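You operate a simulated robot arm through the tools that you are given. There is no shell and no other tool.

The job below is to be done with a simulated two-armed robot. You get a single attempt, and the scene is never put back.

JOB
Clear the cabinet mat with the magnet and dump the swarf in its box.
Fine: stand the magnet on the open box's bars to press its release; then the magnet goes back where it stood and the flap is shut; release it nowhere else, fingers clear of the flap. Set down upright: swarf magnet. What is to be rubbed or washed off counts as gone when no trace of it is left.
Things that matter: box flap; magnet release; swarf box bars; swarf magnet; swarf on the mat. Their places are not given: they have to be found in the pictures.

Only the result counts: the job must be done as asked and must still hold three seconds after the hand-in. Knocking over, shifting, dropping, spilling or breaking anything else fails it.

ROBOT AND FRAMES
Two 7-joint arms with fingered hands on one trunk that stands fixed in place. Base frame: the origin is at the foot of the trunk, x ahead of it, y to its left, z up; the work surface is at about z = 1. Units: m, degrees, N and s.
The left shoulder is at [0.021, 0.184, 1.324], the right one opposite. With the tool pointing down near the work surface each hand reaches from about 0.1 to 0.78 m from the base axis, measured 20 degrees to its own side. Payload 4 kg a hand.
The TCP of each hand is the grasp point between the finger pads, 0.026 m short of the fingertips. In the tool frame z runs along the fingers and y along their closing line. The gripper opens to 0.132 m; its body begins 0.073 m behind the TCP. The gripper is a hand of 3 fingers: y runs from the thumb to the fingers, the wrist lies at [0, 0, -0.224] in the tool frame.
Orientation is that of the tool frame in the base frame, as a unit quaternion [x, y, z, w]. With the fingers straight down and closing along the base's y, the tool's x points along the base's -x, its y along +y and its z along -z.

CONTROLS
- The arms move only by the tool drive_tool. It takes "left_plan", "right_plan" or both (then of equal length, played together; a hand with none holds still); each is a list of rows, each a list of 6 numbers: the shift along the base's x, y, z in cm, then the turn, a rotation vector about the base's x, y, z in degrees. In form: [[tx, ty, tz, ax, ay, az], ...]. A call has 1 to 20 rows; each row is the pose to reach, as a shift and turn from the pose commanded when the call began. Each row takes 0.2 s and may step no farther than 0.05 m and 8.6 degrees from the row before; otherwise, the whole call is refused. Where a pose cannot be reached the arm comes as near as it can. A force on the tool above 40 N (or 10 N above the force at the start of the call, whichever is more), or a blocked arm, ends the call early, and 0.2 s more pass. In this call time passes only in rows, and 0.2 s behind the last. It gives the time, the measured TCP pose, the force on the tool (base axes), the opening and the grip force at its end, in the units of the frame above (readings bear some noise), with the torque about the TCP (base axes, N m) and any sound that the robot's microphone picked up, and new pictures: "show" is both (left out), scene, wrist or none (wrist: the cameras of the hands that moved).
- Cameras (640 x 400 px; columns grow to the right, rows downward): "scene" is now at [0.1072, -0.0332, 1.5502]; the picture's right is [-0.46, -0.89, 0.02], its down [-0.44, 0.21, -0.87] and it looks along [0.77, -0.41, -0.49] (base axes); focal length 319 px, centre (320, 200). "left" rides on the left gripper at [-0.062, 0.003, -0.092] in its tool frame; the picture's right is [-0.05, -1.00, 0.00], its down [0.83, -0.04, -0.56] and it looks along [0.55, -0.03, 0.83] (tool axes); focal length 230 px, centre (320, 200). "right" rides on the right gripper at [0.062, 0.003, -0.092] in its tool frame; the picture's right is [-0.05, 1.00, 0.00], its down [-0.83, -0.04, -0.56] and it looks along [-0.56, -0.03, 0.83] (tool axes); focal length 230 px, centre (320, 200).
- slide_trunk(by): moves the trunk up (or, below 0, down) by that many m; the arms and the scene camera ride with it, the base frame stays. It gives what a move gives, with no picture.
- move_fingers(finger1, finger2, thumb_bend, hand): sets how far each is bent, from 0 (flat) to 1 (curled in); at 0.3 the hand is open as for a grip, at 0.7 the pads meet at the TCP. One left out holds its place. A second passes; each finger stops where it meets its share of the squeeze, and holds until it gets a number again. It is the only way to open and close the hand. It gives what a move gives, with no picture; readings hold the bend of each and the force on the fingers (four entries, about 0 where the hand has none), thumb and palm.
- pan_tilt(pan, tilt): turns the head with the scene camera to pan (to the left, within 86 degrees either way) and tilt (down, from -29 to 69), counted from straight ahead of the robot (the tilt from the chest, where the trunk bows). It gives what a move gives, and a new picture of the scene camera.
- probe_pixels(camera, pixels): for up to 12 pixels [column, row] of the newest picture of that camera ("zoom" is the newest enlarged one), the place [x, y, z] in the base frame of the surface seen there, good to about 0.002 m, but the place of the scene camera against the robot may be out by one fixed shift of up to 0.025 m in any direction. The clock stands still meanwhile.
- enlarge(camera, box): a new picture of the part [left, top, right, bottom] of that camera's present view, enlarged. The clock stands still meanwhile.
- finish_job(): hands the job in; it is judged then, once.

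Leave the grippers open and the arms clear of the work at the hand-in unless told otherwise.

The tools are called after "Call:" as a command line: name --argument value ..., lists and objects as JSON in quotes. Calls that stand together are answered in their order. drive_tool: Moves the arms, as the interface text tells. Its arguments: {"type":"object","properties":{"left_plan":{"type":"array"},"right_plan":{"type":"array"},"show":{"type":"string","enum":["both","scene","wrist","none"]}},"required":[]} The other tools are called the same way: slide_trunk (by) moves the trunk up or down; move_fingers (finger1, finger2, thumb_bend, hand) moves the fingers one by one; pan_tilt (pan, tilt) turns the head that bears the scene camera; probe_pixels (camera, pixels) gives the place of the surface under pixels of a picture; enlarge (camera, box) takes an enlarged picture of a part of a camera's view; finish_job () hands the job in.

At the start:

```text
time: 0.0
left_tool_pos: [0.3326, -0.0655, 1.3629]
left_tool_rot: [0.0, 1.0, 0.0, 0.001]
left_contact_force: [0.1, 0.0, -0.5]
left_wrist_torque: [0.0, -0.02, 0.01]
left_grip_width: 0.132
left_gripper_force: 0.0
left_shape: jaw
left_bend: [0.3, 0.3, 0.3]
left_finger forces: [0.0, 0.0, 0.0, 0.0, 0.0, 0.1]
right_tool_pos: [0.338, -0.3541, 1.4043]
right_tool_rot: [0.0, 1.0, 0.0, 0.0]
right_contact_force: [-0.1, 0.3, 0.7]
right_wrist_torque: [-0.02, 0.01, 0.01]
right_grip_width: 0.1317
right_gripper_force: 0.0
right_shape: jaw
right_bend: [0.3, 0.3, 0.3]
right_finger forces: [0.0, 0.0, 0.0, 0.0, 0.0, 0.0]
trunk travel left (down, up): [-0.35, 0.112]
head pan, tilt (commanded): [-27.4, 27.5]
```

scene: 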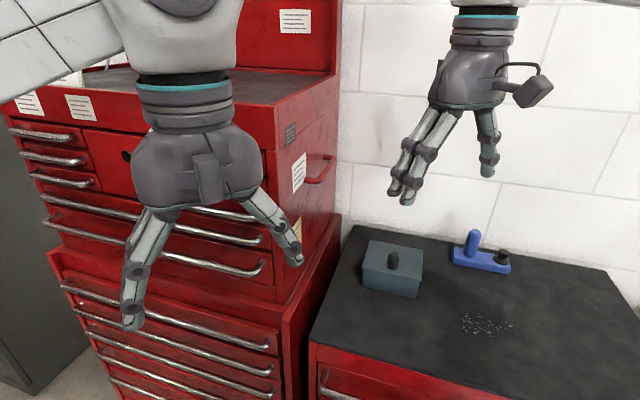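
right: 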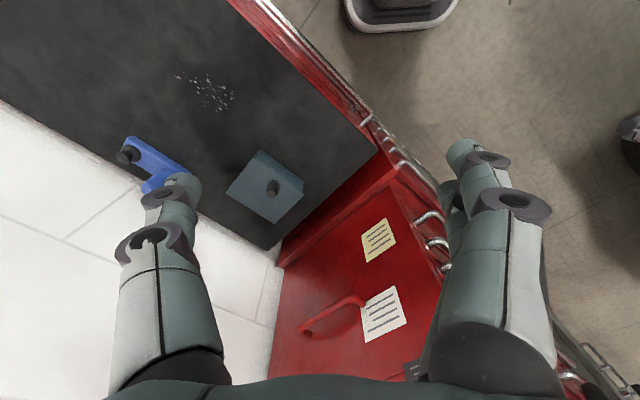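
left: 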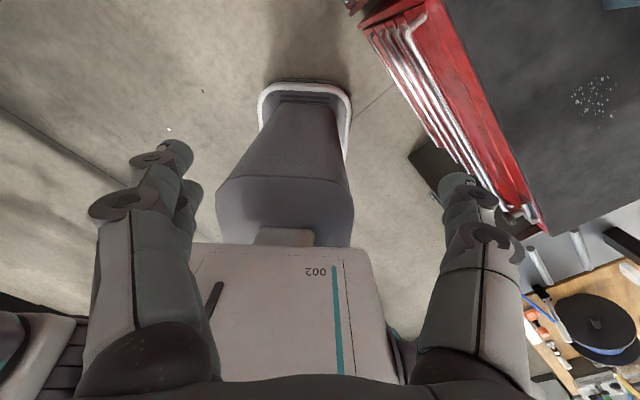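

I see a dark mat on a low red cabinet. On it are a blue tool (about 482,252), a grey-blue box with a knob (about 392,268) and a swarf patch (about 488,325). I'll enlarge that area first.

Call:
enlarge --camera "scene" --box '[330, 210, 560, 354]'

Call:
enlarge --camera "right" --box '[80, 50, 336, 210]'

Call:
probe_pixels --camera "scene" --pixels '[[392, 258], [370, 243], [420, 250], [365, 265], [415, 275], [365, 285], [473, 238], [503, 256], [480, 262], [488, 325], [465, 318], [515, 328]]'

```text
2.78 times, centred on (445, 282) of scene
```

zoom: 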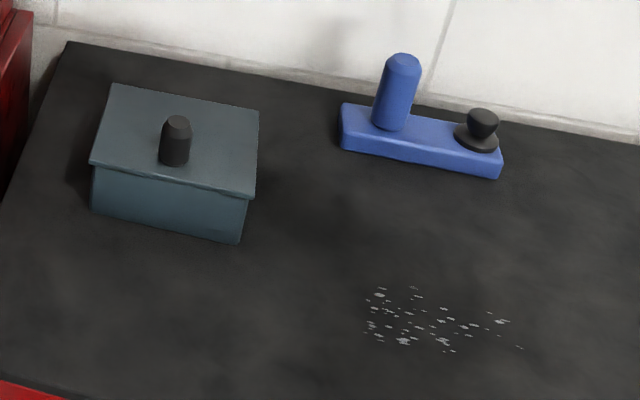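

```text
2.50 times, centred on (208, 130) of right
```

zoom: 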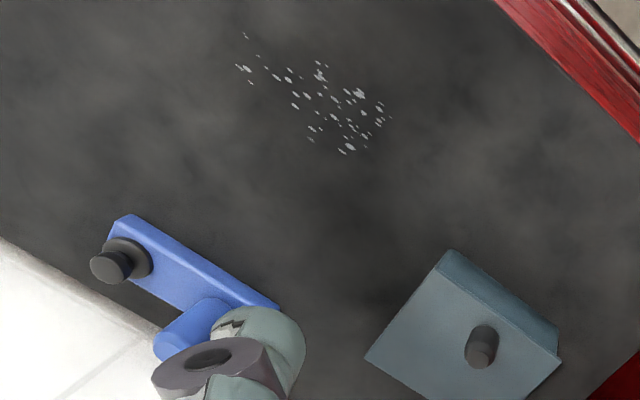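

```text
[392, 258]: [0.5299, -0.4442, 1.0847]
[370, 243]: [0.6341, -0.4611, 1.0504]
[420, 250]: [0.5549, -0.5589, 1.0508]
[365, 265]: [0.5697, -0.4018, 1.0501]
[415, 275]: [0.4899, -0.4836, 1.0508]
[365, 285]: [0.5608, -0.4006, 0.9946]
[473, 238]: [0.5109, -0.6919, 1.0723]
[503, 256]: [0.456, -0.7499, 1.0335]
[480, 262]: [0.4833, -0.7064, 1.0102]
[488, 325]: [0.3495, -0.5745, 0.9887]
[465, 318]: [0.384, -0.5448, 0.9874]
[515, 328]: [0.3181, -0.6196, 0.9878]
```

The right wrist picture shows the same items. I'll probe the wrist-camera zoom, since it isn't subject to the scene camera's fixed offset.

Call:
probe_pixels --camera "zoom" --pixels '[[481, 360], [450, 268], [552, 352], [375, 355], [108, 268], [122, 222], [268, 303], [170, 275], [246, 37], [240, 68], [345, 150], [382, 107]]'

Call:
probe_pixels --camera "right" --pixels '[[272, 193], [258, 152], [302, 185], [272, 221], [230, 190], [150, 186], [124, 157], [205, 90], [300, 60], [370, 150], [20, 20], [330, 110]]'

```text
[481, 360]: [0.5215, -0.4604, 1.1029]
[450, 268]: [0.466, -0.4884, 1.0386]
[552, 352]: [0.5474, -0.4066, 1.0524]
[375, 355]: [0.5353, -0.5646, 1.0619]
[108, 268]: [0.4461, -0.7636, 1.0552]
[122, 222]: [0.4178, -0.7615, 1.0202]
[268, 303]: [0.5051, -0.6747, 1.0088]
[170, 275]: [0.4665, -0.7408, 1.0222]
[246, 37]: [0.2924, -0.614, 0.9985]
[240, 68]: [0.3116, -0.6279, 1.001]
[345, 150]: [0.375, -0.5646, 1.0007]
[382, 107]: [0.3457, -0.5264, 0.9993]
```

```text
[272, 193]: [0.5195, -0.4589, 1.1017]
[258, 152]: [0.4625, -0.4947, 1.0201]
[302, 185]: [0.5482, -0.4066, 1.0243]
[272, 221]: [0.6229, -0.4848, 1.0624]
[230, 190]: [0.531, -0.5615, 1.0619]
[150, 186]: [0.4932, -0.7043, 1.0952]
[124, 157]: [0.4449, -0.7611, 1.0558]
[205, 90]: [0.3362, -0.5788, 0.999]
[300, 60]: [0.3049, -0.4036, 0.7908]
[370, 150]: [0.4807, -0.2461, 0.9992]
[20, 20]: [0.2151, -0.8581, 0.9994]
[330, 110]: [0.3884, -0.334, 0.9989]
```

The wrist camera puts the mat at z≈1.00, the lid at about 1.062, its knob near (0.52,-0.46), the magnet post near (0.493,-0.704) and the release knob near (0.445,-0.76). Next I'll find out where the tall cabinet and the wall are before moving the arms.

Call:
probe_pixels --camera "scene" --pixels '[[60, 155], [20, 210], [80, 250], [250, 250], [280, 150], [320, 160], [340, 225], [420, 150], [560, 220], [430, 235], [620, 270], [600, 380]]'

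Call:
probe_pixels --camera "left" --pixels '[[300, 180], [300, 300], [440, 100], [560, 150], [590, 330], [60, 250], [40, 360], [230, 200], [400, 240], [620, 240]]'

```text
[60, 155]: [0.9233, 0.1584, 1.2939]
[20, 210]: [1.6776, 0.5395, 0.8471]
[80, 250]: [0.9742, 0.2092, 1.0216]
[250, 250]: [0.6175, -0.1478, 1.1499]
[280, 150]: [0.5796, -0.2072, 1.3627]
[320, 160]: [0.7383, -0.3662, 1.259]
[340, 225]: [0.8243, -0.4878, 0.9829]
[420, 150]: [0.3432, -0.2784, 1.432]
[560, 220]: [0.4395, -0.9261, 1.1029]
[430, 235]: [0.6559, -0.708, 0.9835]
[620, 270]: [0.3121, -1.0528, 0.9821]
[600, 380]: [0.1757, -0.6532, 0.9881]
```

```text
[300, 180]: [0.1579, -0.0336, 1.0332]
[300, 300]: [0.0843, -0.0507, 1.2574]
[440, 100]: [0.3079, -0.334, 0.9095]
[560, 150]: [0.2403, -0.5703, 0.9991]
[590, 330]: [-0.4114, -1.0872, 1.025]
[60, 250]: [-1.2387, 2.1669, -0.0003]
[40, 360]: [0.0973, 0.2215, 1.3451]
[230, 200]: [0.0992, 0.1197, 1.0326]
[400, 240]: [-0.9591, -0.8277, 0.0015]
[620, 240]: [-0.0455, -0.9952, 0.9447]
```

The wall runs diagonally behind the mat, and the tall cabinet sits about 16 cm past the box. I'll move the left hand out of the way and turn the right hand by -45° so it faces the box front, for a closer look.

Call:
drive_tool --left_plan '[[0, 3.5, 0, 0, 0, 0], [0, 7, 0, 0, 0, 0], [0, 10.5, 0, 0, 0, 0], [0, 14, 0, 0, 0, 0], [0, 17.5, 0, 0, 0, 0], [0, 21, 0, 0, 0, 0]]' --right_plan '[[1.3, 0, -1.3, 0, 0, -7.5], [2.6, 0, -2.6, 0, 0, -15], [4, -0.1, -4, 0, 0, -22.5], [5.3, -0.2, -5.3, 0, 0, -30], [6.6, -0.3, -6.6, 0, 0, -37.5], [8, -0.3, -8, 0, 0, -45]]' --show "both"

```text
time: 1.4
left_tool_pos: [0.3307, 0.1423, 1.3635]
left_tool_rot: [-0.001, 1.0, -0.001, 0.0]
left_contact_force: [0.3, 0.7, 0.0]
left_wrist_torque: [-0.01, -0.03, 0.0]
left_grip_width: 0.132
left_gripper_force: 0.0
left_shape: jaw
left_bend: [0.3, 0.3, 0.3]
left_finger forces: [0.1, 0.1, 0.0, 0.1, 0.1, 0.0]
right_tool_pos: [0.4187, -0.3544, 1.3264]
right_tool_rot: [0.384, 0.923, -0.001, 0.001]
right_contact_force: [0.4, 0.2, 0.1]
right_wrist_torque: [-0.03, 0.03, 0.02]
right_grip_width: 0.1318
right_gripper_force: 0.1
right_shape: jaw
right_bend: [0.3, 0.3, 0.3]
right_finger forces: [0.1, 0.1, 0.0, 0.1, 0.0, 0.0]
trunk travel left (down, up): [-0.35, 0.112]
head pan, tilt (commanded): [-27.4, 27.5]
```

scene: 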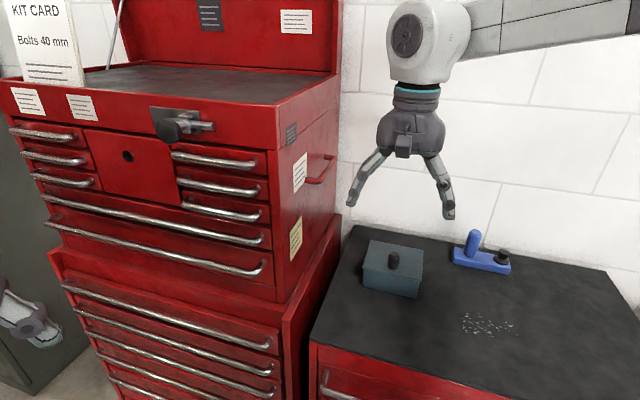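
right: 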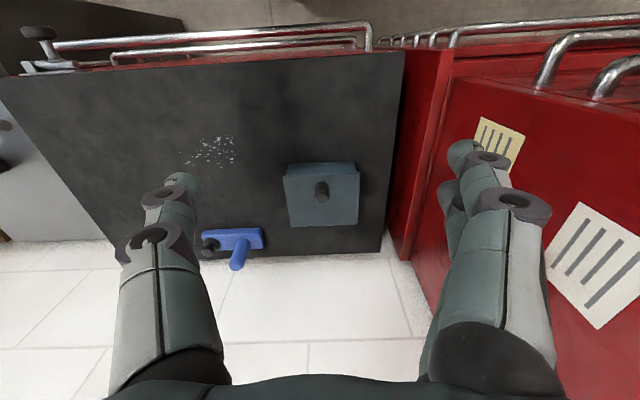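
left: 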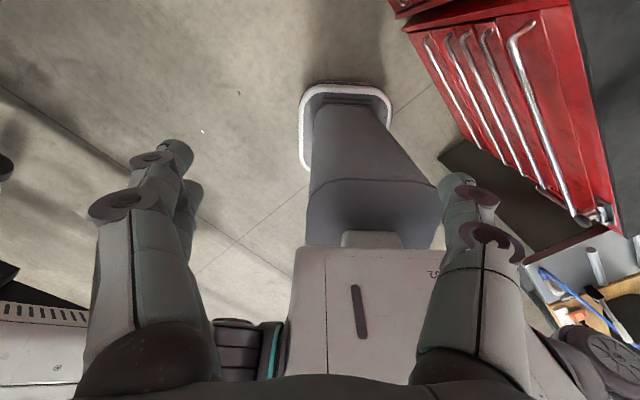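

Now I have a clear wrist view of the box (about 322,195) and the magnet (about 235,242). I'll enlarge both.

Call:
enlarge --camera "right" --box '[260, 140, 388, 220]'

Call:
enlarge --camera "scene" --box '[340, 220, 450, 305]'

Call:
enlarge --camera "right" --box '[180, 200, 308, 280]'

Call:
probe_pixels --camera "right" --pixels '[[322, 186], [287, 180], [357, 176], [290, 224], [356, 222], [322, 222], [240, 262], [209, 240], [234, 232], [262, 232], [262, 244], [300, 290]]'

```text
5.00 times, centred on (324, 180) of right
```

zoom: 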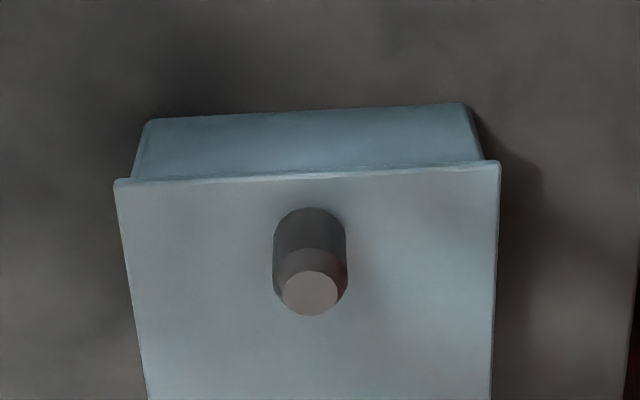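

```text
4.71 times, centred on (395, 262) of scene
```

zoom: 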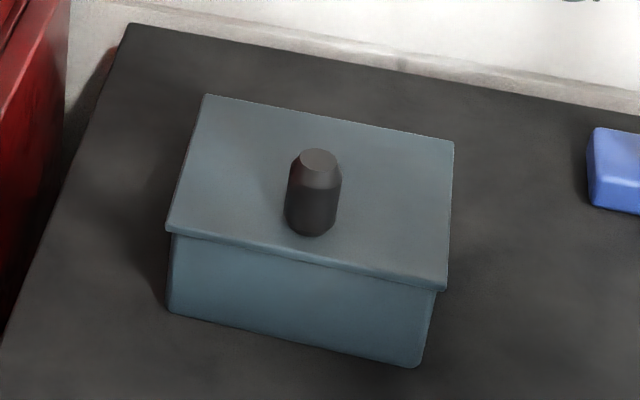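

```text
5.00 times, centred on (244, 240) of right
```

zoom: 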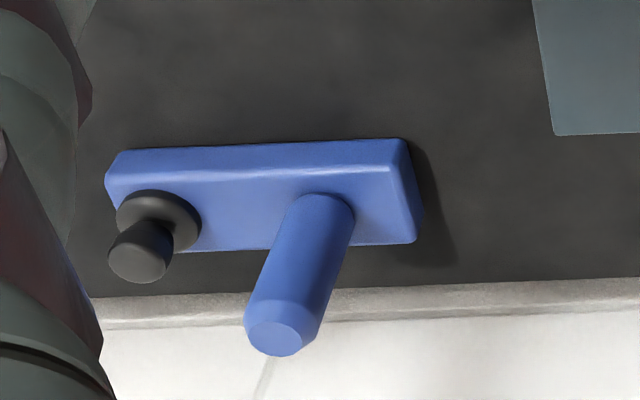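

```text
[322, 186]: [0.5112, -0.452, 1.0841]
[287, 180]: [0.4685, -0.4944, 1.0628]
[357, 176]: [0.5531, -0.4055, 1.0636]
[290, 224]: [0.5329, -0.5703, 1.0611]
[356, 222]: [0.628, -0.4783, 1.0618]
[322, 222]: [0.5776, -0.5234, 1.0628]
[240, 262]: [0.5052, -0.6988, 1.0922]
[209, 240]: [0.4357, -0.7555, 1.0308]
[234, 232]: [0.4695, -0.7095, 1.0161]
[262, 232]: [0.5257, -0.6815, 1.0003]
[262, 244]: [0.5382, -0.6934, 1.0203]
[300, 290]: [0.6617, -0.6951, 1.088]
```

The box is aligned with the wall. Its knob sits near the front (robot-side) edge, so the hinge is probably on the wall side. I'll study the hand's own fingers, the lid edges and the wall ledge to plan the lift.

Call:
enlarge --camera "scene" --box '[330, 90, 490, 230]'

Call:
probe_pixels --camera "right" --pixels '[[180, 178], [190, 185], [165, 195], [150, 240], [465, 150], [490, 165], [440, 195], [455, 240], [470, 185], [510, 200], [380, 380], [320, 395]]'

Call:
probe_pixels --camera "right" --pixels '[[322, 175], [322, 178], [300, 178], [345, 177], [300, 225], [322, 224], [345, 223], [322, 250], [322, 258], [322, 165], [320, 203], [320, 199]]'

```text
2.86 times, centred on (410, 160) of scene
```

zoom: 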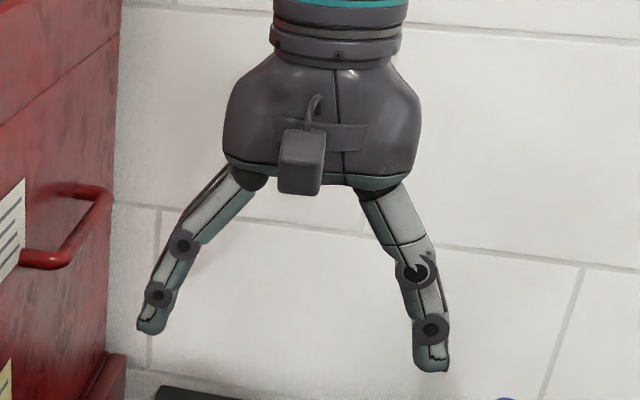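

```text
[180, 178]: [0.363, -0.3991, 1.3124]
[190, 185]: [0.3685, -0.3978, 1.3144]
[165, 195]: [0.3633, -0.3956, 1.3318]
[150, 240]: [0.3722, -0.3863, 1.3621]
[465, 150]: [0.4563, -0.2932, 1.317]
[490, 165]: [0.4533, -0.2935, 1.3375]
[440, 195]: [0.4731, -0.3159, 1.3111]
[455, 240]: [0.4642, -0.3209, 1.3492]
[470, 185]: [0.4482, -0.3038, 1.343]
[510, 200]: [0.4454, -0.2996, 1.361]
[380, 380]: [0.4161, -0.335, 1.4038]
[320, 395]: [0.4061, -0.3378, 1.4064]
```

```text
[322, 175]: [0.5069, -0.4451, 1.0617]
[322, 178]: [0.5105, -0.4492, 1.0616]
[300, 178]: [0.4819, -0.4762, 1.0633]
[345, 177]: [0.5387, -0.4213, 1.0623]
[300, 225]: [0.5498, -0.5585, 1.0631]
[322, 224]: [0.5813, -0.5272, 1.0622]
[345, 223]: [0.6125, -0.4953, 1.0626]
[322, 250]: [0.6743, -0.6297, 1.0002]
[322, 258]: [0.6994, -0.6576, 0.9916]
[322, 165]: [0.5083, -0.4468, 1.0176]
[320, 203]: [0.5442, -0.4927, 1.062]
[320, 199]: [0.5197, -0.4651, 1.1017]
```

The lid front edge is at about 47 cm... measured along the direction to the wall it is v≈0.672, the knob is at v≈0.695 and the hinge side at v≈0.785. The knob will point at the wall when the flap is open. So I'll grip the knob with the hand nearly level, pointing at the wall, and swing it upright with the flap. First I'll pitch the hand 70° at a safe height in front of the box.

Call:
drive_tool --right_plan '[[0.2, -0.3, -1.6, -5.5, -5.5, 0], [0.5, -0.6, -3.2, -11, -11, 0], [0.7, -0.9, -4.9, -16.5, -16.5, 0], [0.9, -1.2, -6.5, -22, -22, 0], [1.2, -1.4, -8.1, -27.5, -27.5, 0], [1.4, -1.7, -9.7, -33, -33, 0], [1.6, -2.0, -11.4, -38.5, -38.5, 0], [1.9, -2.3, -13, -44, -44, 0], [2.1, -2.6, -14.6, -49.5, -49.5, 0]]' --show "both"

```text
time: 3.6
left_tool_pos: [0.3342, 0.1336, 1.3623]
left_tool_rot: [0.0, 1.0, 0.002, -0.001]
left_contact_force: [0.6, -1.1, -0.7]
left_wrist_torque: [0.04, 0.04, -0.03]
left_grip_width: 0.132
left_gripper_force: 0.1
left_shape: jaw
left_bend: [0.3, 0.3, 0.3]
left_finger forces: [0.1, 0.1, 0.0, 0.0, 0.0, 0.0]
right_tool_pos: [0.3259, -0.5878, 1.2784]
right_tool_rot: [0.326, 0.709, -0.447, 0.437]
right_contact_force: [-0.1, -0.3, -0.3]
right_wrist_torque: [-0.02, 0.0, -0.02]
right_grip_width: 0.132
right_gripper_force: 0.2
right_shape: jaw
right_bend: [0.3, 0.3, 0.3]
right_finger forces: [0.0, 0.2, 0.1, 0.0, 0.1, 0.0]
right hand out of reach, approached as far as the arm can: row 5, 6, 7, 8, 9
trunk travel left (down, up): [-0.35, 0.112]
head pan, tilt (commanded): [-27.4, 27.5]
stopped in row 9 (right hand): the arm was blocked; the commanded pose is now the measured one
```

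scene: 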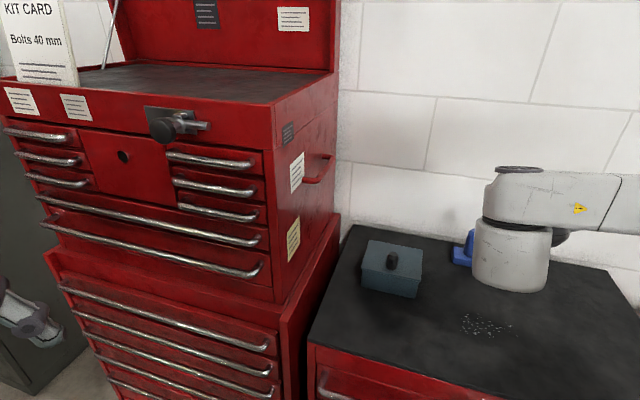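
right: 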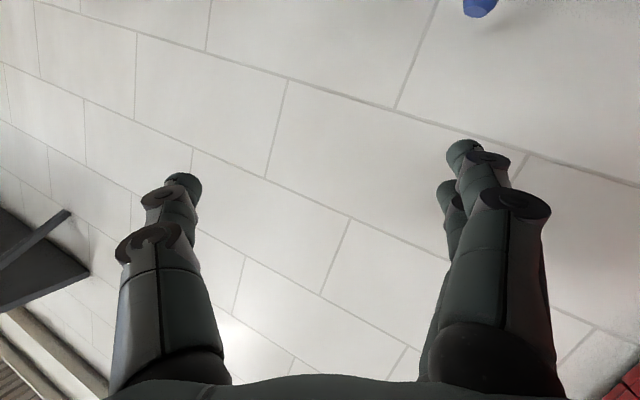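

The level pose is out of reach in this arm shape, and the arm drifted and stopped. I'll check how close the forearm is to the magnet before backing out.

Call:
probe_pixels --camera "scene" --pixels '[[510, 285], [480, 270], [545, 270], [510, 230], [460, 250], [600, 200], [560, 240], [470, 245]]'

Call:
enlarge --camera "scene" --box '[400, 140, 640, 340]'

```text
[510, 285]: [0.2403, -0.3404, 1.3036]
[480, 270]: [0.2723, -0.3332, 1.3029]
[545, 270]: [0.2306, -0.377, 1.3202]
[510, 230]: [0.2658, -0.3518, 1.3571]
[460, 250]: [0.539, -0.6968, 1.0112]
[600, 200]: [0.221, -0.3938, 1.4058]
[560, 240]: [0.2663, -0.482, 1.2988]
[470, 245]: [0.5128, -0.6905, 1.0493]
```

```text
2.00 times, centred on (520, 240) of scene
```

zoom: 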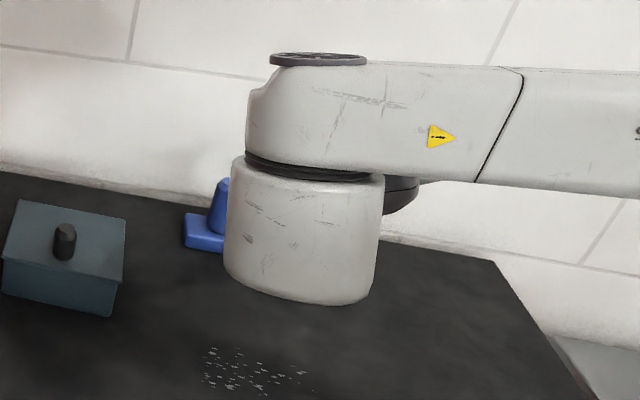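

Nothing touches: the forearm is at z≈1.3, well above the mat. I'll undo that turn by interpolating back to the earlier upright pose in front of the box.

Call:
drive_tool --right_plan '[[0.93, 2.33, 0.5, 7.2, 2.9, 0.4], [1.86, 4.67, 1.0, 14.4, 5.8, 0.7], [2.8, 7.0, 1.5, 21.5, 8.6, 1.1], [3.7, 9.3, 2.0, 28.7, 11.5, 1.5], [4.6, 11.7, 2.4, 35.9, 14.4, 1.85], [5.6, 14.0, 2.9, 43.1, 17.3, 2.2], [6.5, 16.3, 3.4, 50.3, 20.2, 2.6], [7.4, 18.7, 3.8, 57.4, 23.0, 3.0], [8.4, 21.0, 4.3, 64.6, 25.9, 3.3], [9.3, 23.3, 4.8, 71.8, 28.8, 3.7]]' --show "both"

```text
time: 5.8
left_tool_pos: [0.3322, 0.1415, 1.365]
left_tool_rot: [0.0, 1.0, 0.001, 0.0]
left_contact_force: [-0.4, 0.0, -0.8]
left_wrist_torque: [0.0, -0.01, -0.03]
left_grip_width: 0.1319
left_gripper_force: 0.1
left_shape: jaw
left_bend: [0.3, 0.3, 0.3]
left_finger forces: [0.0, 0.0, 0.0, 0.0, 0.1, 0.0]
right_tool_pos: [0.4155, -0.3473, 1.3317]
right_tool_rot: [0.381, 0.924, -0.001, 0.001]
right_contact_force: [0.2, 0.5, 0.5]
right_wrist_torque: [0.01, 0.0, 0.02]
right_grip_width: 0.1319
right_gripper_force: 0.0
right_shape: jaw
right_bend: [0.3, 0.3, 0.3]
right_finger forces: [0.0, 0.0, 0.1, 0.0, 0.0, 0.0]
trunk travel left (down, up): [-0.35, 0.112]
head pan, tilt (commanded): [-27.4, 27.5]
```

scene: 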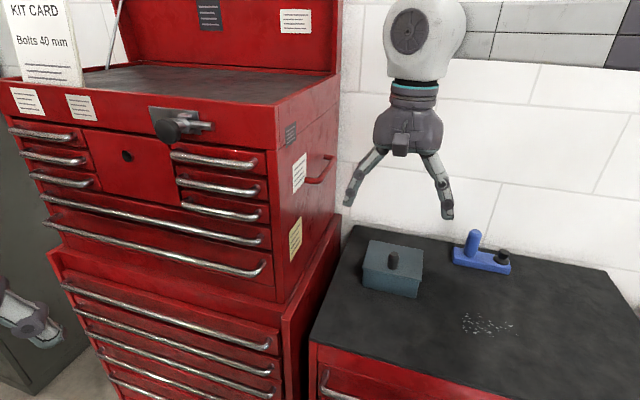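
right: 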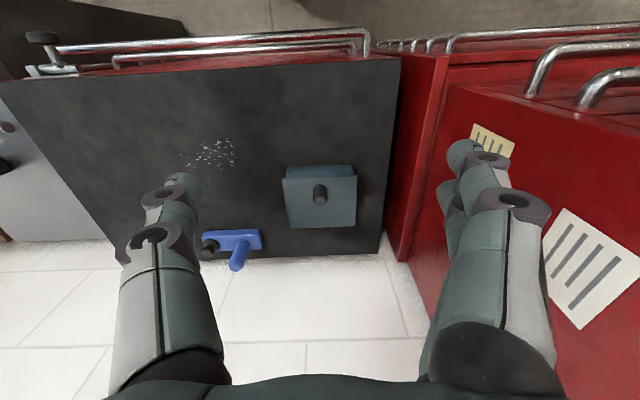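

The arm is back and upright. I'll try a smaller 40° pitch farther out, with the TCP just in front of and above the knob, where the wrist should be comfortable.

Call:
drive_tool --right_plan '[[1.1, -1.1, -2.1, -4.7, -4.7, 0], [2.1, -2.3, -4.2, -9.4, -9.4, 0], [3.2, -3.4, -6.3, -14.1, -14.1, 0], [4.3, -4.5, -8.4, -18.9, -18.9, 0], [5.3, -5.7, -10.5, -23.6, -23.6, 0], [6.4, -6.8, -12.6, -28.3, -28.3, 0]]' --show "both"

```text
time: 7.2
left_tool_pos: [0.3306, 0.1401, 1.365]
left_tool_rot: [0.0, 1.0, 0.001, 0.001]
left_contact_force: [1.0, -0.5, 0.6]
left_wrist_torque: [0.03, -0.02, -0.06]
left_grip_width: 0.1319
left_gripper_force: 0.0
left_shape: jaw
left_bend: [0.3, 0.3, 0.3]
left_finger forces: [0.0, 0.1, 0.0, 0.1, 0.0, 0.0]
right_tool_pos: [0.4881, -0.4523, 1.2392]
right_tool_rot: [0.353, 0.874, -0.127, 0.308]
right_contact_force: [-0.5, 0.3, -0.3]
right_wrist_torque: [0.01, -0.02, 0.01]
right_grip_width: 0.1321
right_gripper_force: 0.0
right_shape: jaw
right_bend: [0.3, 0.3, 0.3]
right_finger forces: [0.1, 0.0, 0.1, 0.0, 0.0, 0.0]
right hand out of reach, approached as far as the arm can: row 5, 6
trunk travel left (down, up): [-0.35, 0.112]
head pan, tilt (commanded): [-27.4, 27.5]
```

scene: 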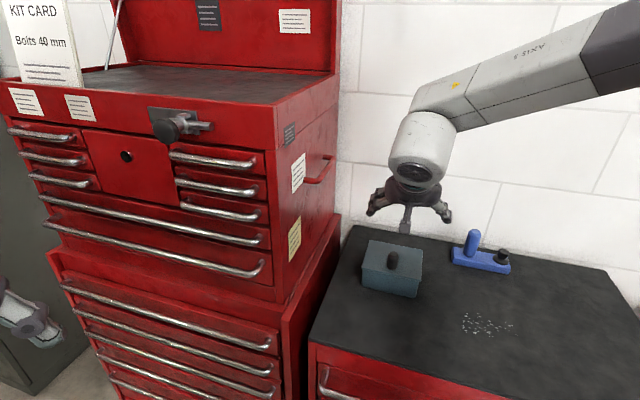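
right: 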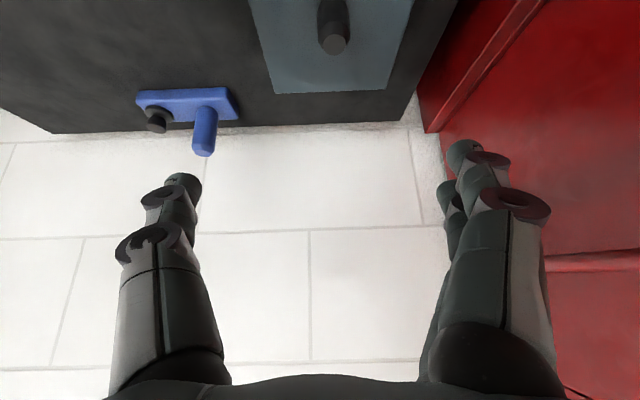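

A 40° pitch is just past the wrist's range here (it reached about 33°), so I'll use a smaller lean and let the knob pivot between the pads. I'll back off half that move and read the pose to see which reference applies.

Call:
drive_tool --right_plan '[[-1.1, 1.1, 2.1, 4.7, 4.7, 0], [-2.1, 2.3, 4.2, 9.4, 9.4, 0], [-3.2, 3.4, 6.3, 14.1, 14.1, 0]]' --show "wrist"

```text
time: 8.0
left_tool_pos: [0.3318, 0.1409, 1.3647]
left_tool_rot: [0.0, 1.0, 0.0, 0.0]
left_contact_force: [-0.2, -0.5, 0.2]
left_wrist_torque: [0.0, 0.02, -0.02]
left_grip_width: 0.1319
left_gripper_force: 0.1
left_shape: jaw
left_bend: [0.3, 0.3, 0.3]
left_finger forces: [0.0, 0.0, 0.1, 0.0, 0.0, 0.1]
right_tool_pos: [0.4536, -0.4152, 1.3028]
right_tool_rot: [0.376, 0.91, -0.068, 0.161]
right_contact_force: [0.1, 0.5, 0.1]
right_wrist_torque: [0.02, -0.03, 0.02]
right_grip_width: 0.132
right_gripper_force: 0.1
right_shape: jaw
right_bend: [0.3, 0.3, 0.3]
right_finger forces: [0.0, 0.0, 0.0, 0.0, 0.0, 0.1]
trunk travel left (down, up): [-0.35, 0.112]
head pan, tilt (commanded): [-27.4, 27.5]
```

right: 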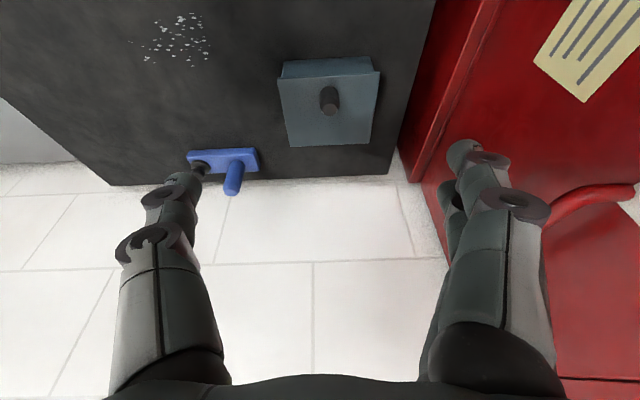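

The orientation was actually reached. The limit was being too low and close relative to the shoulder, so lowering the trunk 15 cm should give the wrist room. The TCP will end near z=1.15, ahead of the box and clear of everything.

Call:
slide_trunk --by -0.15

```text
time: 9.8
left_tool_pos: [0.3294, 0.1407, 1.2153]
left_tool_rot: [0.0, 1.0, 0.0, 0.001]
left_contact_force: [-1.4, 0.0, 0.3]
left_wrist_torque: [0.0, 0.01, -0.03]
left_grip_width: 0.1322
left_gripper_force: 0.0
left_shape: jaw
left_bend: [0.3, 0.3, 0.3]
left_finger forces: [0.1, 0.0, 0.1, 0.1, 0.0, 0.1]
right_tool_pos: [0.4555, -0.4152, 1.1526]
right_tool_rot: [0.376, 0.91, -0.068, 0.162]
right_contact_force: [0.6, -0.2, 0.4]
right_wrist_torque: [-0.02, 0.02, 0.01]
right_grip_width: 0.1321
right_gripper_force: 0.1
right_shape: jaw
right_bend: [0.3, 0.3, 0.3]
right_finger forces: [0.0, 0.0, 0.0, 0.1, 0.0, 0.0]
trunk travel left (down, up): [-0.2, 0.262]
head pan, tilt (commanded): [-27.4, 27.5]
```

Now I'll pitch a further 25° (45° total) while moving to just in front of and above the knob.

Call:
drive_tool --right_plan '[[0.9, -0.4, 0, -4.4, -4.4, 0], [1.9, -0.9, 0, -8.8, -8.8, 0], [2.8, -1.3, 0, -13.3, -13.3, 0], [3.7, -1.8, 0, -17.7, -17.7, 0]]' --show "both"

```text
time: 10.8
left_tool_pos: [0.3316, 0.1411, 1.2146]
left_tool_rot: [0.0, 1.0, 0.001, 0.0]
left_contact_force: [0.7, -0.3, -0.3]
left_wrist_torque: [0.03, 0.0, 0.0]
left_grip_width: 0.1319
left_gripper_force: 0.0
left_shape: jaw
left_bend: [0.3, 0.3, 0.3]
left_finger forces: [0.0, 0.0, 0.1, 0.0, 0.1, 0.0]
right_tool_pos: [0.494, -0.4348, 1.1553]
right_tool_rot: [0.35, 0.854, -0.148, 0.355]
right_contact_force: [0.1, 0.1, 0.0]
right_wrist_torque: [0.05, 0.04, 0.0]
right_grip_width: 0.132
right_gripper_force: 0.1
right_shape: jaw
right_bend: [0.3, 0.3, 0.3]
right_finger forces: [0.0, 0.1, 0.0, 0.1, 0.1, 0.0]
right hand out of reach, approached as far as the arm can: row 4
trunk travel left (down, up): [-0.2, 0.262]
head pan, tilt (commanded): [-27.4, 27.5]
```

scene: 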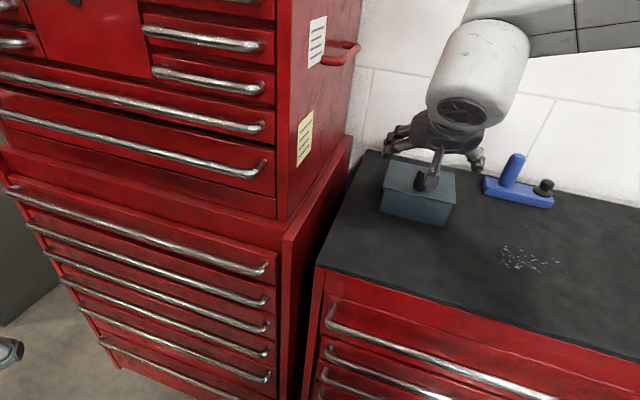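
right: 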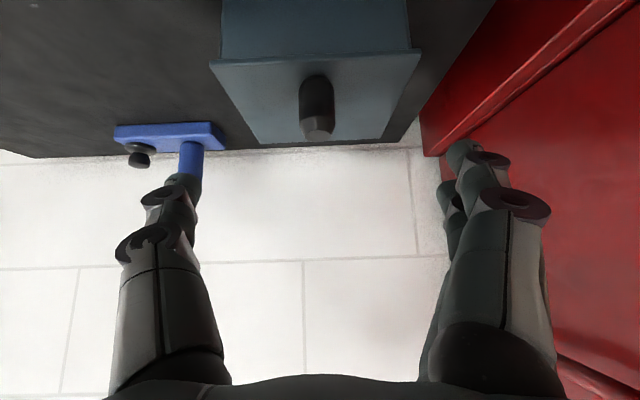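

I now have about 45° of pitch. I'll probe the knob, lid edges and fingers from here to get their true relation to the TCP, which lies on the picture centre ray.

Call:
probe_pixels --camera "right" --pixels '[[317, 131], [310, 110], [325, 110], [317, 85], [215, 66], [417, 52], [263, 140], [380, 136], [320, 200], [100, 200], [540, 60], [190, 160]]'

Call:
enlarge --camera "right" --box '[200, 30, 440, 180]'

```text
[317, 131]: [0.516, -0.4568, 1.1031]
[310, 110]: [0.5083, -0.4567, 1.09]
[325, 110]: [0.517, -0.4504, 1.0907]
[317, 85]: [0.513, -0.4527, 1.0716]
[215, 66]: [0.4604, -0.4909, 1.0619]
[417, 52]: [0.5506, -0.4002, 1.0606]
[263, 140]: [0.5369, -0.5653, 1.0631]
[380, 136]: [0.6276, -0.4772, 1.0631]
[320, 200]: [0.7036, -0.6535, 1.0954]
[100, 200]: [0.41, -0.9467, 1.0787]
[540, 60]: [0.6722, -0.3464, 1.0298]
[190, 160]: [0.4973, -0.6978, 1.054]
```

```text
2.67 times, centred on (320, 105) of right
```

zoom: 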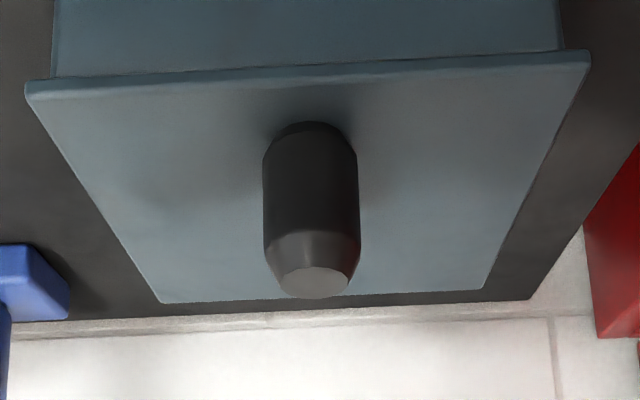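

Readings and probes agree to about 2 mm. Refined knob values: centre u=0.042, v=0.694, straight body from z=1.063 to 1.092, top at 1.103. I'll now set the lean to 20° and hover with open fingers straddling the knob.

Call:
drive_tool --right_plan '[[0.5, -0.6, 0.2, 4.4, 4.4, 0], [1.0, -1.2, 0, 8.8, 8.8, 0], [1.5, -1.8, -1.0, 13.3, 13.3, 0], [2.05, -2.3, -2.4, 17.7, 17.7, 0]]' --show "both"

```text
time: 11.8
left_tool_pos: [0.332, 0.1403, 1.2133]
left_tool_rot: [0.0, 1.0, 0.0, -0.001]
left_contact_force: [-0.1, 0.0, 0.1]
left_wrist_torque: [-0.02, 0.0, -0.03]
left_grip_width: 0.1319
left_gripper_force: 0.0
left_shape: jaw
left_bend: [0.3, 0.3, 0.3]
left_finger forces: [0.0, 0.0, 0.0, 0.0, 0.0, 0.0]
right_tool_pos: [0.514, -0.4594, 1.1313]
right_tool_rot: [0.377, 0.91, -0.068, 0.161]
right_contact_force: [-0.2, -0.7, 0.3]
right_wrist_torque: [0.03, 0.06, 0.03]
right_grip_width: 0.1321
right_gripper_force: 0.1
right_shape: jaw
right_bend: [0.3, 0.3, 0.3]
right_finger forces: [0.1, 0.1, 0.1, 0.1, 0.1, 0.1]
trunk travel left (down, up): [-0.2, 0.262]
head pan, tilt (commanded): [-27.4, 27.5]
```

scene: 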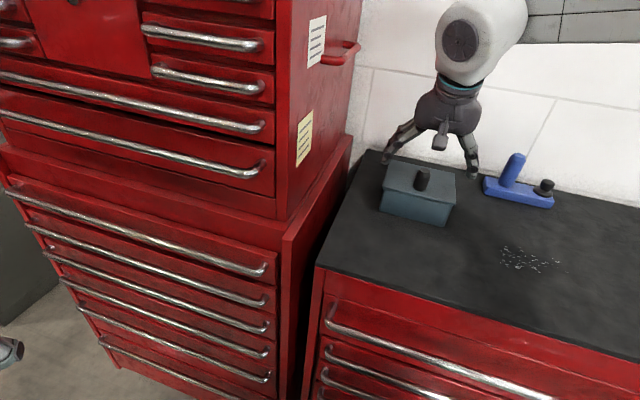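
right: 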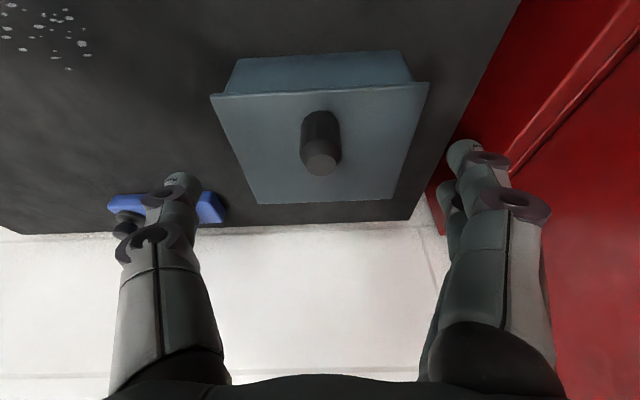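

The knob (about 320,150) is centred between the open fingers. I'll probe it and the lid corners again to pin down height before lowering.

Call:
probe_pixels --camera "right" --pixels '[[321, 163], [321, 135], [212, 97], [427, 85], [260, 200], [392, 196], [320, 230], [320, 215], [100, 100], [500, 20], [183, 180], [462, 148]]'

Call:
enlarge --camera "right" --box '[200, 70, 440, 220]'

```text
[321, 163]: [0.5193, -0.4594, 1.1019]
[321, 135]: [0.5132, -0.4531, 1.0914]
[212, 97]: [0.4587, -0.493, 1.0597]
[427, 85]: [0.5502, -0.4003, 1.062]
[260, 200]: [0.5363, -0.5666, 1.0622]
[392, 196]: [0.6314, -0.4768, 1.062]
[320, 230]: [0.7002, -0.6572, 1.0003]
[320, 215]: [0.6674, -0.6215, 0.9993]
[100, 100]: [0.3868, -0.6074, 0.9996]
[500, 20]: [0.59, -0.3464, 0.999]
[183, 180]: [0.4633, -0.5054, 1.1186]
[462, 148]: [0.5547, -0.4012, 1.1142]
```

```text
2.67 times, centred on (320, 145) of right
```

zoom: 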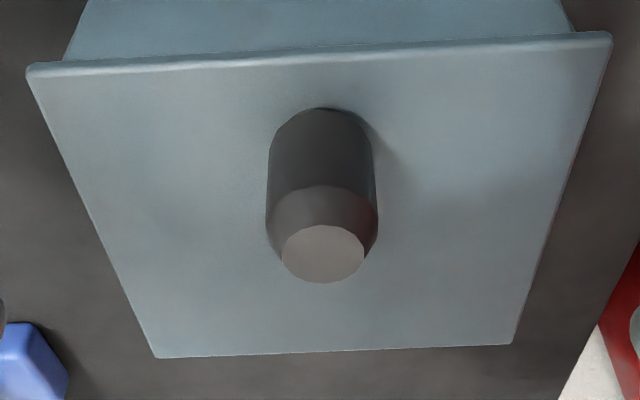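

Everything is consistent (TCP about u 0.0415, v 0.688, z 1.130). I'll lower 3.45 cm straight down, open fingers on either side of the knob, tips a few mm above the lid.

Call:
drive_tool --right_plan '[[0, 0, -1.0, 0, 0, 0], [0, 0, -2.0, 0, 0, 0], [0, 0, -2.8, 0, 0, 0], [0, 0, -3.4, 0, 0, 0]]' --show "both"

```text
time: 12.8
left_tool_pos: [0.3304, 0.1409, 1.2137]
left_tool_rot: [0.0, 1.0, 0.0, 0.0]
left_contact_force: [-0.9, 0.4, -0.4]
left_wrist_torque: [0.03, 0.01, -0.02]
left_grip_width: 0.1316
left_gripper_force: 0.1
left_shape: jaw
left_bend: [0.3, 0.3, 0.3]
left_finger forces: [0.0, 0.0, 0.0, 0.1, 0.0, 0.0]
right_tool_pos: [0.5124, -0.4586, 1.0965]
right_tool_rot: [0.376, 0.91, -0.067, 0.163]
right_contact_force: [0.0, -0.5, 0.3]
right_wrist_torque: [0.02, 0.01, -0.01]
right_grip_width: 0.1317
right_gripper_force: 0.1
right_shape: jaw
right_bend: [0.3, 0.3, 0.3]
right_finger forces: [0.0, 0.1, 0.1, 0.1, 0.0, 0.1]
trunk travel left (down, up): [-0.2, 0.262]
head pan, tilt (commanded): [-27.4, 27.5]
```

scene: 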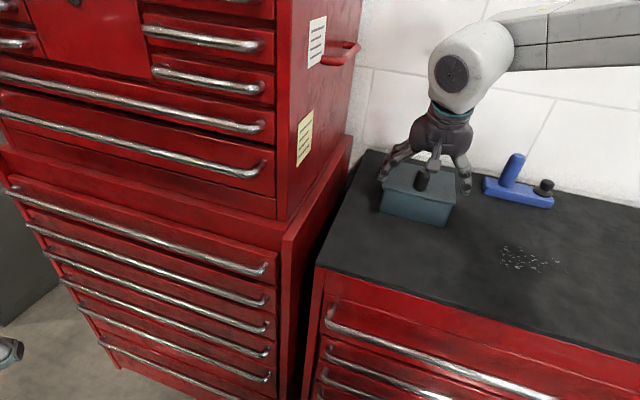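
right: 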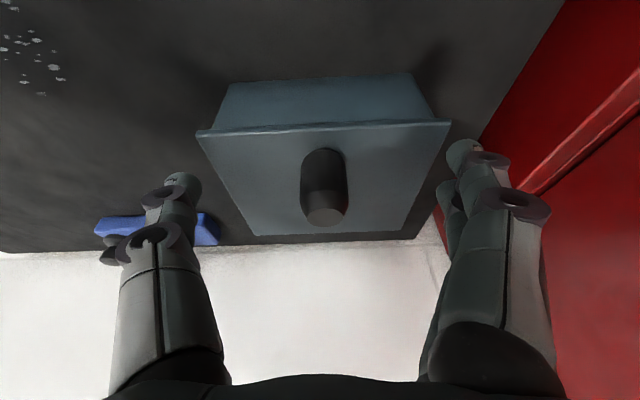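

The knob is centred to within about 1.5 mm. I'll nudge 1.5 mm along the closing line and close partway to bend 0.55 to check centring before gripping.

Call:
drive_tool --right_plan '[[0.1, 0.1, 0, 0, 0, 0]]' --show "none"

Call:
move_fingers --hand "right" --finger1 0.55 --finger2 0.55 --thumb_bend 0.55

Call:
enlarge --camera "right" --box '[160, 80, 480, 280]'

```text
time: 13.2
left_tool_pos: [0.33, 0.1412, 1.2146]
left_tool_rot: [0.0, 1.0, 0.0, 0.0]
left_contact_force: [-0.4, -0.7, -0.5]
left_wrist_torque: [-0.01, 0.04, 0.0]
left_grip_width: 0.1319
left_gripper_force: 0.1
left_shape: jaw
left_bend: [0.3, 0.3, 0.3]
left_finger forces: [0.0, 0.1, 0.1, 0.0, 0.1, 0.0]
right_tool_pos: [0.5142, -0.4573, 1.0974]
right_tool_rot: [0.377, 0.909, -0.068, 0.163]
right_contact_force: [-0.6, 0.3, -0.3]
right_wrist_torque: [-0.04, -0.01, 0.0]
right_grip_width: 0.1319
right_gripper_force: 0.1
right_shape: jaw
right_bend: [0.3, 0.3, 0.3]
right_finger forces: [0.1, 0.0, 0.0, 0.1, 0.0, 0.0]
trunk travel left (down, up): [-0.2, 0.262]
head pan, tilt (commanded): [-27.4, 27.5]
```

```text
time: 14.2
left_tool_pos: [0.3314, 0.1417, 1.2144]
left_tool_rot: [0.0, 1.0, 0.0, 0.0]
left_contact_force: [-0.1, -0.1, 0.6]
left_wrist_torque: [-0.01, 0.0, 0.02]
left_grip_width: 0.132
left_gripper_force: 0.0
left_shape: jaw
left_bend: [0.3, 0.3, 0.3]
left_finger forces: [0.1, 0.0, 0.0, 0.1, 0.1, 0.0]
right_tool_pos: [0.5128, -0.4561, 1.0979]
right_tool_rot: [0.376, 0.91, -0.069, 0.163]
right_contact_force: [2.4, -0.2, 8.6]
right_wrist_torque: [0.27, -0.27, -0.07]
right_grip_width: 0.0548
right_gripper_force: 3.9
right_shape: fingers
right_bend: [0.54, 0.55, 0.55]
right_finger forces: [8.3, 0.1, 0.0, 0.0, 0.1, 0.1]
trunk travel left (down, up): [-0.2, 0.262]
head pan, tilt (commanded): [-27.4, 27.5]
```

```text
2.00 times, centred on (320, 180) of right
```

zoom: 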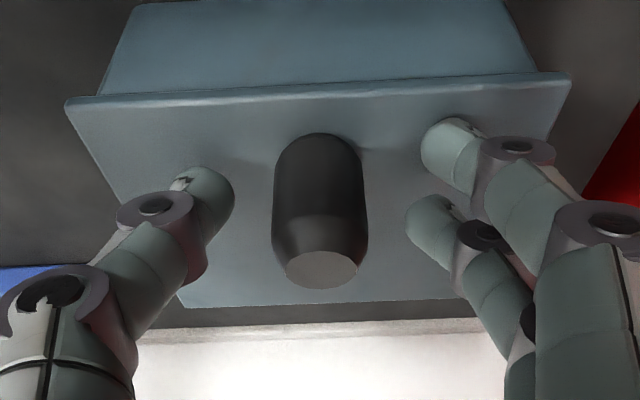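

Finger 1's tip is pressing on the lid (8 N upward on the tool), since the tips swing lower as they curl. I'll raise the hand 6 mm and recheck the force.

Call:
drive_tool --right_plan '[[0, 0, 0.3, 0, 0, 0], [0, 0, 0.6, 0, 0, 0]]' --show "wrist"

```text
time: 14.8
left_tool_pos: [0.3318, 0.1404, 1.2148]
left_tool_rot: [0.0, 1.0, 0.0, 0.0]
left_contact_force: [-0.2, -0.2, -0.3]
left_wrist_torque: [0.0, 0.01, 0.0]
left_grip_width: 0.1319
left_gripper_force: 0.1
left_shape: jaw
left_bend: [0.3, 0.3, 0.3]
left_finger forces: [0.0, 0.0, 0.1, 0.0, 0.0, 0.1]
right_tool_pos: [0.5143, -0.4571, 1.1014]
right_tool_rot: [0.376, 0.91, -0.069, 0.162]
right_contact_force: [-0.5, 0.4, -0.5]
right_wrist_torque: [-0.01, 0.02, -0.02]
right_grip_width: 0.0519
right_gripper_force: 0.1
right_shape: fingers
right_bend: [0.55, 0.55, 0.55]
right_finger forces: [0.1, 0.0, 0.1, 0.0, 0.0, 0.1]
trunk travel left (down, up): [-0.2, 0.262]
head pan, tilt (commanded): [-27.4, 27.5]
```

right: 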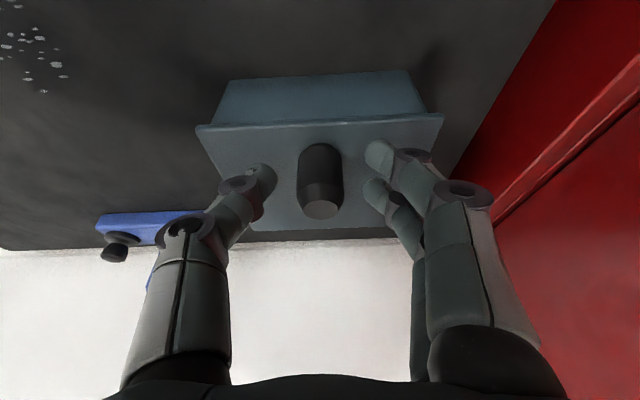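

The hand is free of contact again, with the knob (about 320,180) centred between thumb and fingers. I'll close gently onto it.

Call:
move_fingers --hand "right" --finger1 0.66 --finger2 0.66 --thumb_bend 0.66

Call:
enlarge --camera "right" --box '[160, 80, 480, 280]'

```text
time: 15.8
left_tool_pos: [0.3314, 0.1405, 1.2131]
left_tool_rot: [-0.001, 1.0, -0.001, -0.001]
left_contact_force: [0.5, 0.7, 0.4]
left_wrist_torque: [0.02, 0.05, -0.02]
left_grip_width: 0.1319
left_gripper_force: 0.1
left_shape: jaw
left_bend: [0.3, 0.3, 0.3]
left_finger forces: [0.0, 0.0, 0.1, 0.0, 0.0, 0.0]
right_tool_pos: [0.5145, -0.4563, 1.1016]
right_tool_rot: [0.377, 0.909, -0.068, 0.163]
right_contact_force: [-1.5, -0.5, -1.2]
right_wrist_torque: [-0.03, -0.01, 0.01]
right_grip_width: 0.023
right_gripper_force: 2.4
right_shape: fingers
right_bend: [0.65, 0.64, 0.64]
right_finger forces: [0.7, 0.9, 0.1, 0.0, 3.7, 0.0]
trunk travel left (down, up): [-0.2, 0.262]
head pan, tilt (commanded): [-27.4, 27.5]
```

```text
2.00 times, centred on (320, 180) of right
```

zoom: 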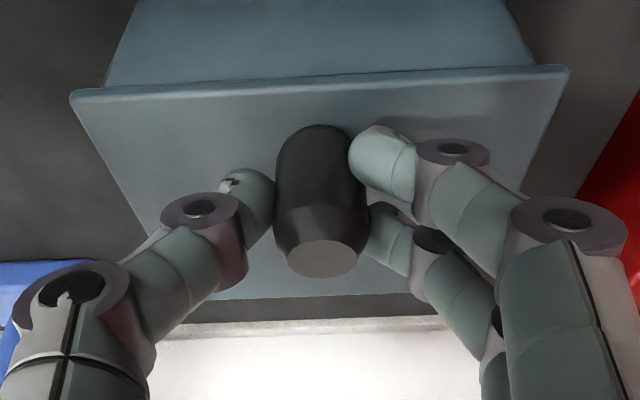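

It's a gentle three-point grip (width 0.023, thumb 3.7 N), with no sign of the box moving. I'll swing the flap up 10° about the back hinge line, turning the hand with it.

Call:
drive_tool --right_plan '[[0.13, -0.13, 0.42, 1.77, 1.77, 0], [0.28, -0.28, 0.82, 3.54, 3.54, 0], [0.45, -0.45, 1.21, 5.3, 5.3, 0], [0.62, -0.62, 1.6, 7.07, 7.07, 0]]' --show "both"

```text
time: 16.8
left_tool_pos: [0.3298, 0.1403, 1.2147]
left_tool_rot: [-0.001, 1.0, -0.001, 0.0]
left_contact_force: [0.1, -0.1, -0.3]
left_wrist_torque: [-0.04, -0.01, -0.01]
left_grip_width: 0.132
left_gripper_force: 0.0
left_shape: jaw
left_bend: [0.3, 0.3, 0.3]
left_finger forces: [0.0, 0.0, 0.0, 0.0, 0.1, 0.0]
right_tool_pos: [0.5213, -0.464, 1.1191]
right_tool_rot: [0.381, 0.92, -0.035, 0.083]
right_contact_force: [-1.7, -0.7, -0.2]
right_wrist_torque: [-0.04, 0.01, -0.02]
right_grip_width: 0.0227
right_gripper_force: 2.6
right_shape: fingers
right_bend: [0.65, 0.65, 0.64]
right_finger forces: [0.7, 1.0, 0.0, 0.0, 3.8, 0.0]
trunk travel left (down, up): [-0.2, 0.262]
head pan, tilt (commanded): [-27.4, 27.5]
```

scene: 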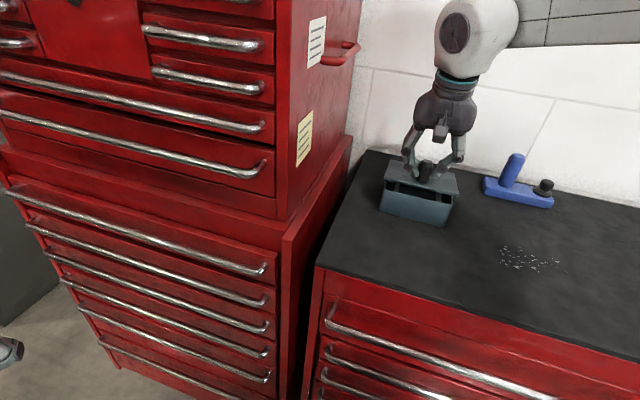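
right: 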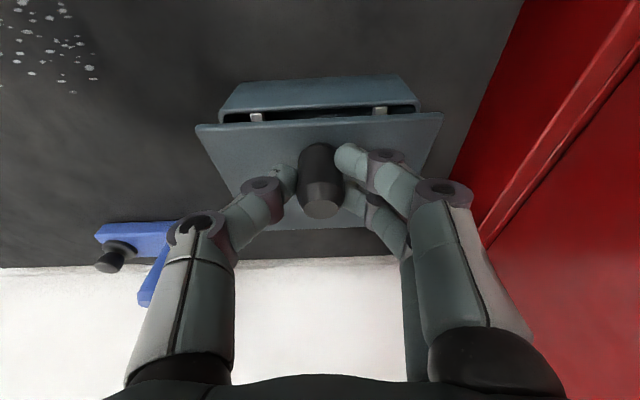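

The flap opened 10° at the front with almost no force, and the bars are visible inside. I'll test whether the hinge holds by itself by easing the grip open slightly at this low angle.

Call:
move_fingers --hand "right" --finger1 0.6 --finger2 0.6 --thumb_bend 0.6

Call:
enlarge --camera "right" --box '[160, 60, 480, 260]'

Call:
enlarge --camera "scene" --box '[340, 100, 500, 240]'

```text
time: 17.8
left_tool_pos: [0.3301, 0.1416, 1.2151]
left_tool_rot: [0.0, 1.0, 0.001, 0.001]
left_contact_force: [-0.4, 0.8, -0.3]
left_wrist_torque: [0.01, 0.01, -0.01]
left_grip_width: 0.1316
left_gripper_force: 0.1
left_shape: jaw
left_bend: [0.3, 0.3, 0.3]
left_finger forces: [0.1, 0.0, 0.0, 0.0, 0.0, 0.1]
right_tool_pos: [0.5207, -0.4642, 1.1188]
right_tool_rot: [0.381, 0.92, -0.034, 0.082]
right_contact_force: [0.0, 0.2, -0.3]
right_wrist_torque: [-0.01, 0.0, 0.01]
right_grip_width: 0.0341
right_gripper_force: 0.0
right_shape: fingers
right_bend: [0.6, 0.6, 0.6]
right_finger forces: [0.0, 0.0, 0.0, 0.1, 0.0, 0.0]
trunk travel left (down, up): [-0.2, 0.262]
head pan, tilt (commanded): [-27.4, 27.5]
```

```text
2.00 times, centred on (320, 160) of right
```

zoom: 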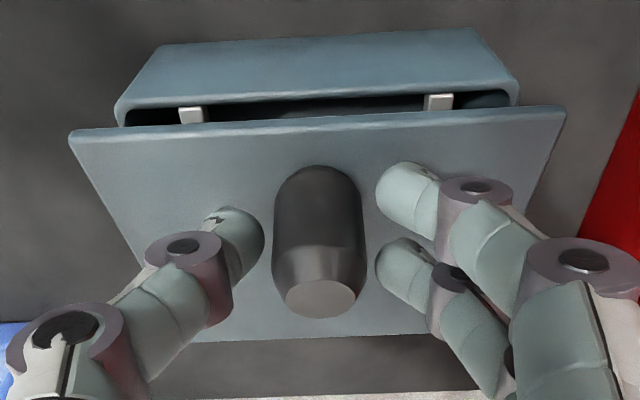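

```text
2.86 times, centred on (420, 170) of scene
```

zoom: 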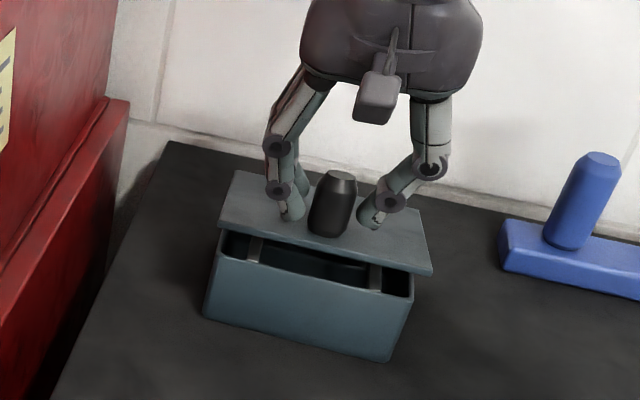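

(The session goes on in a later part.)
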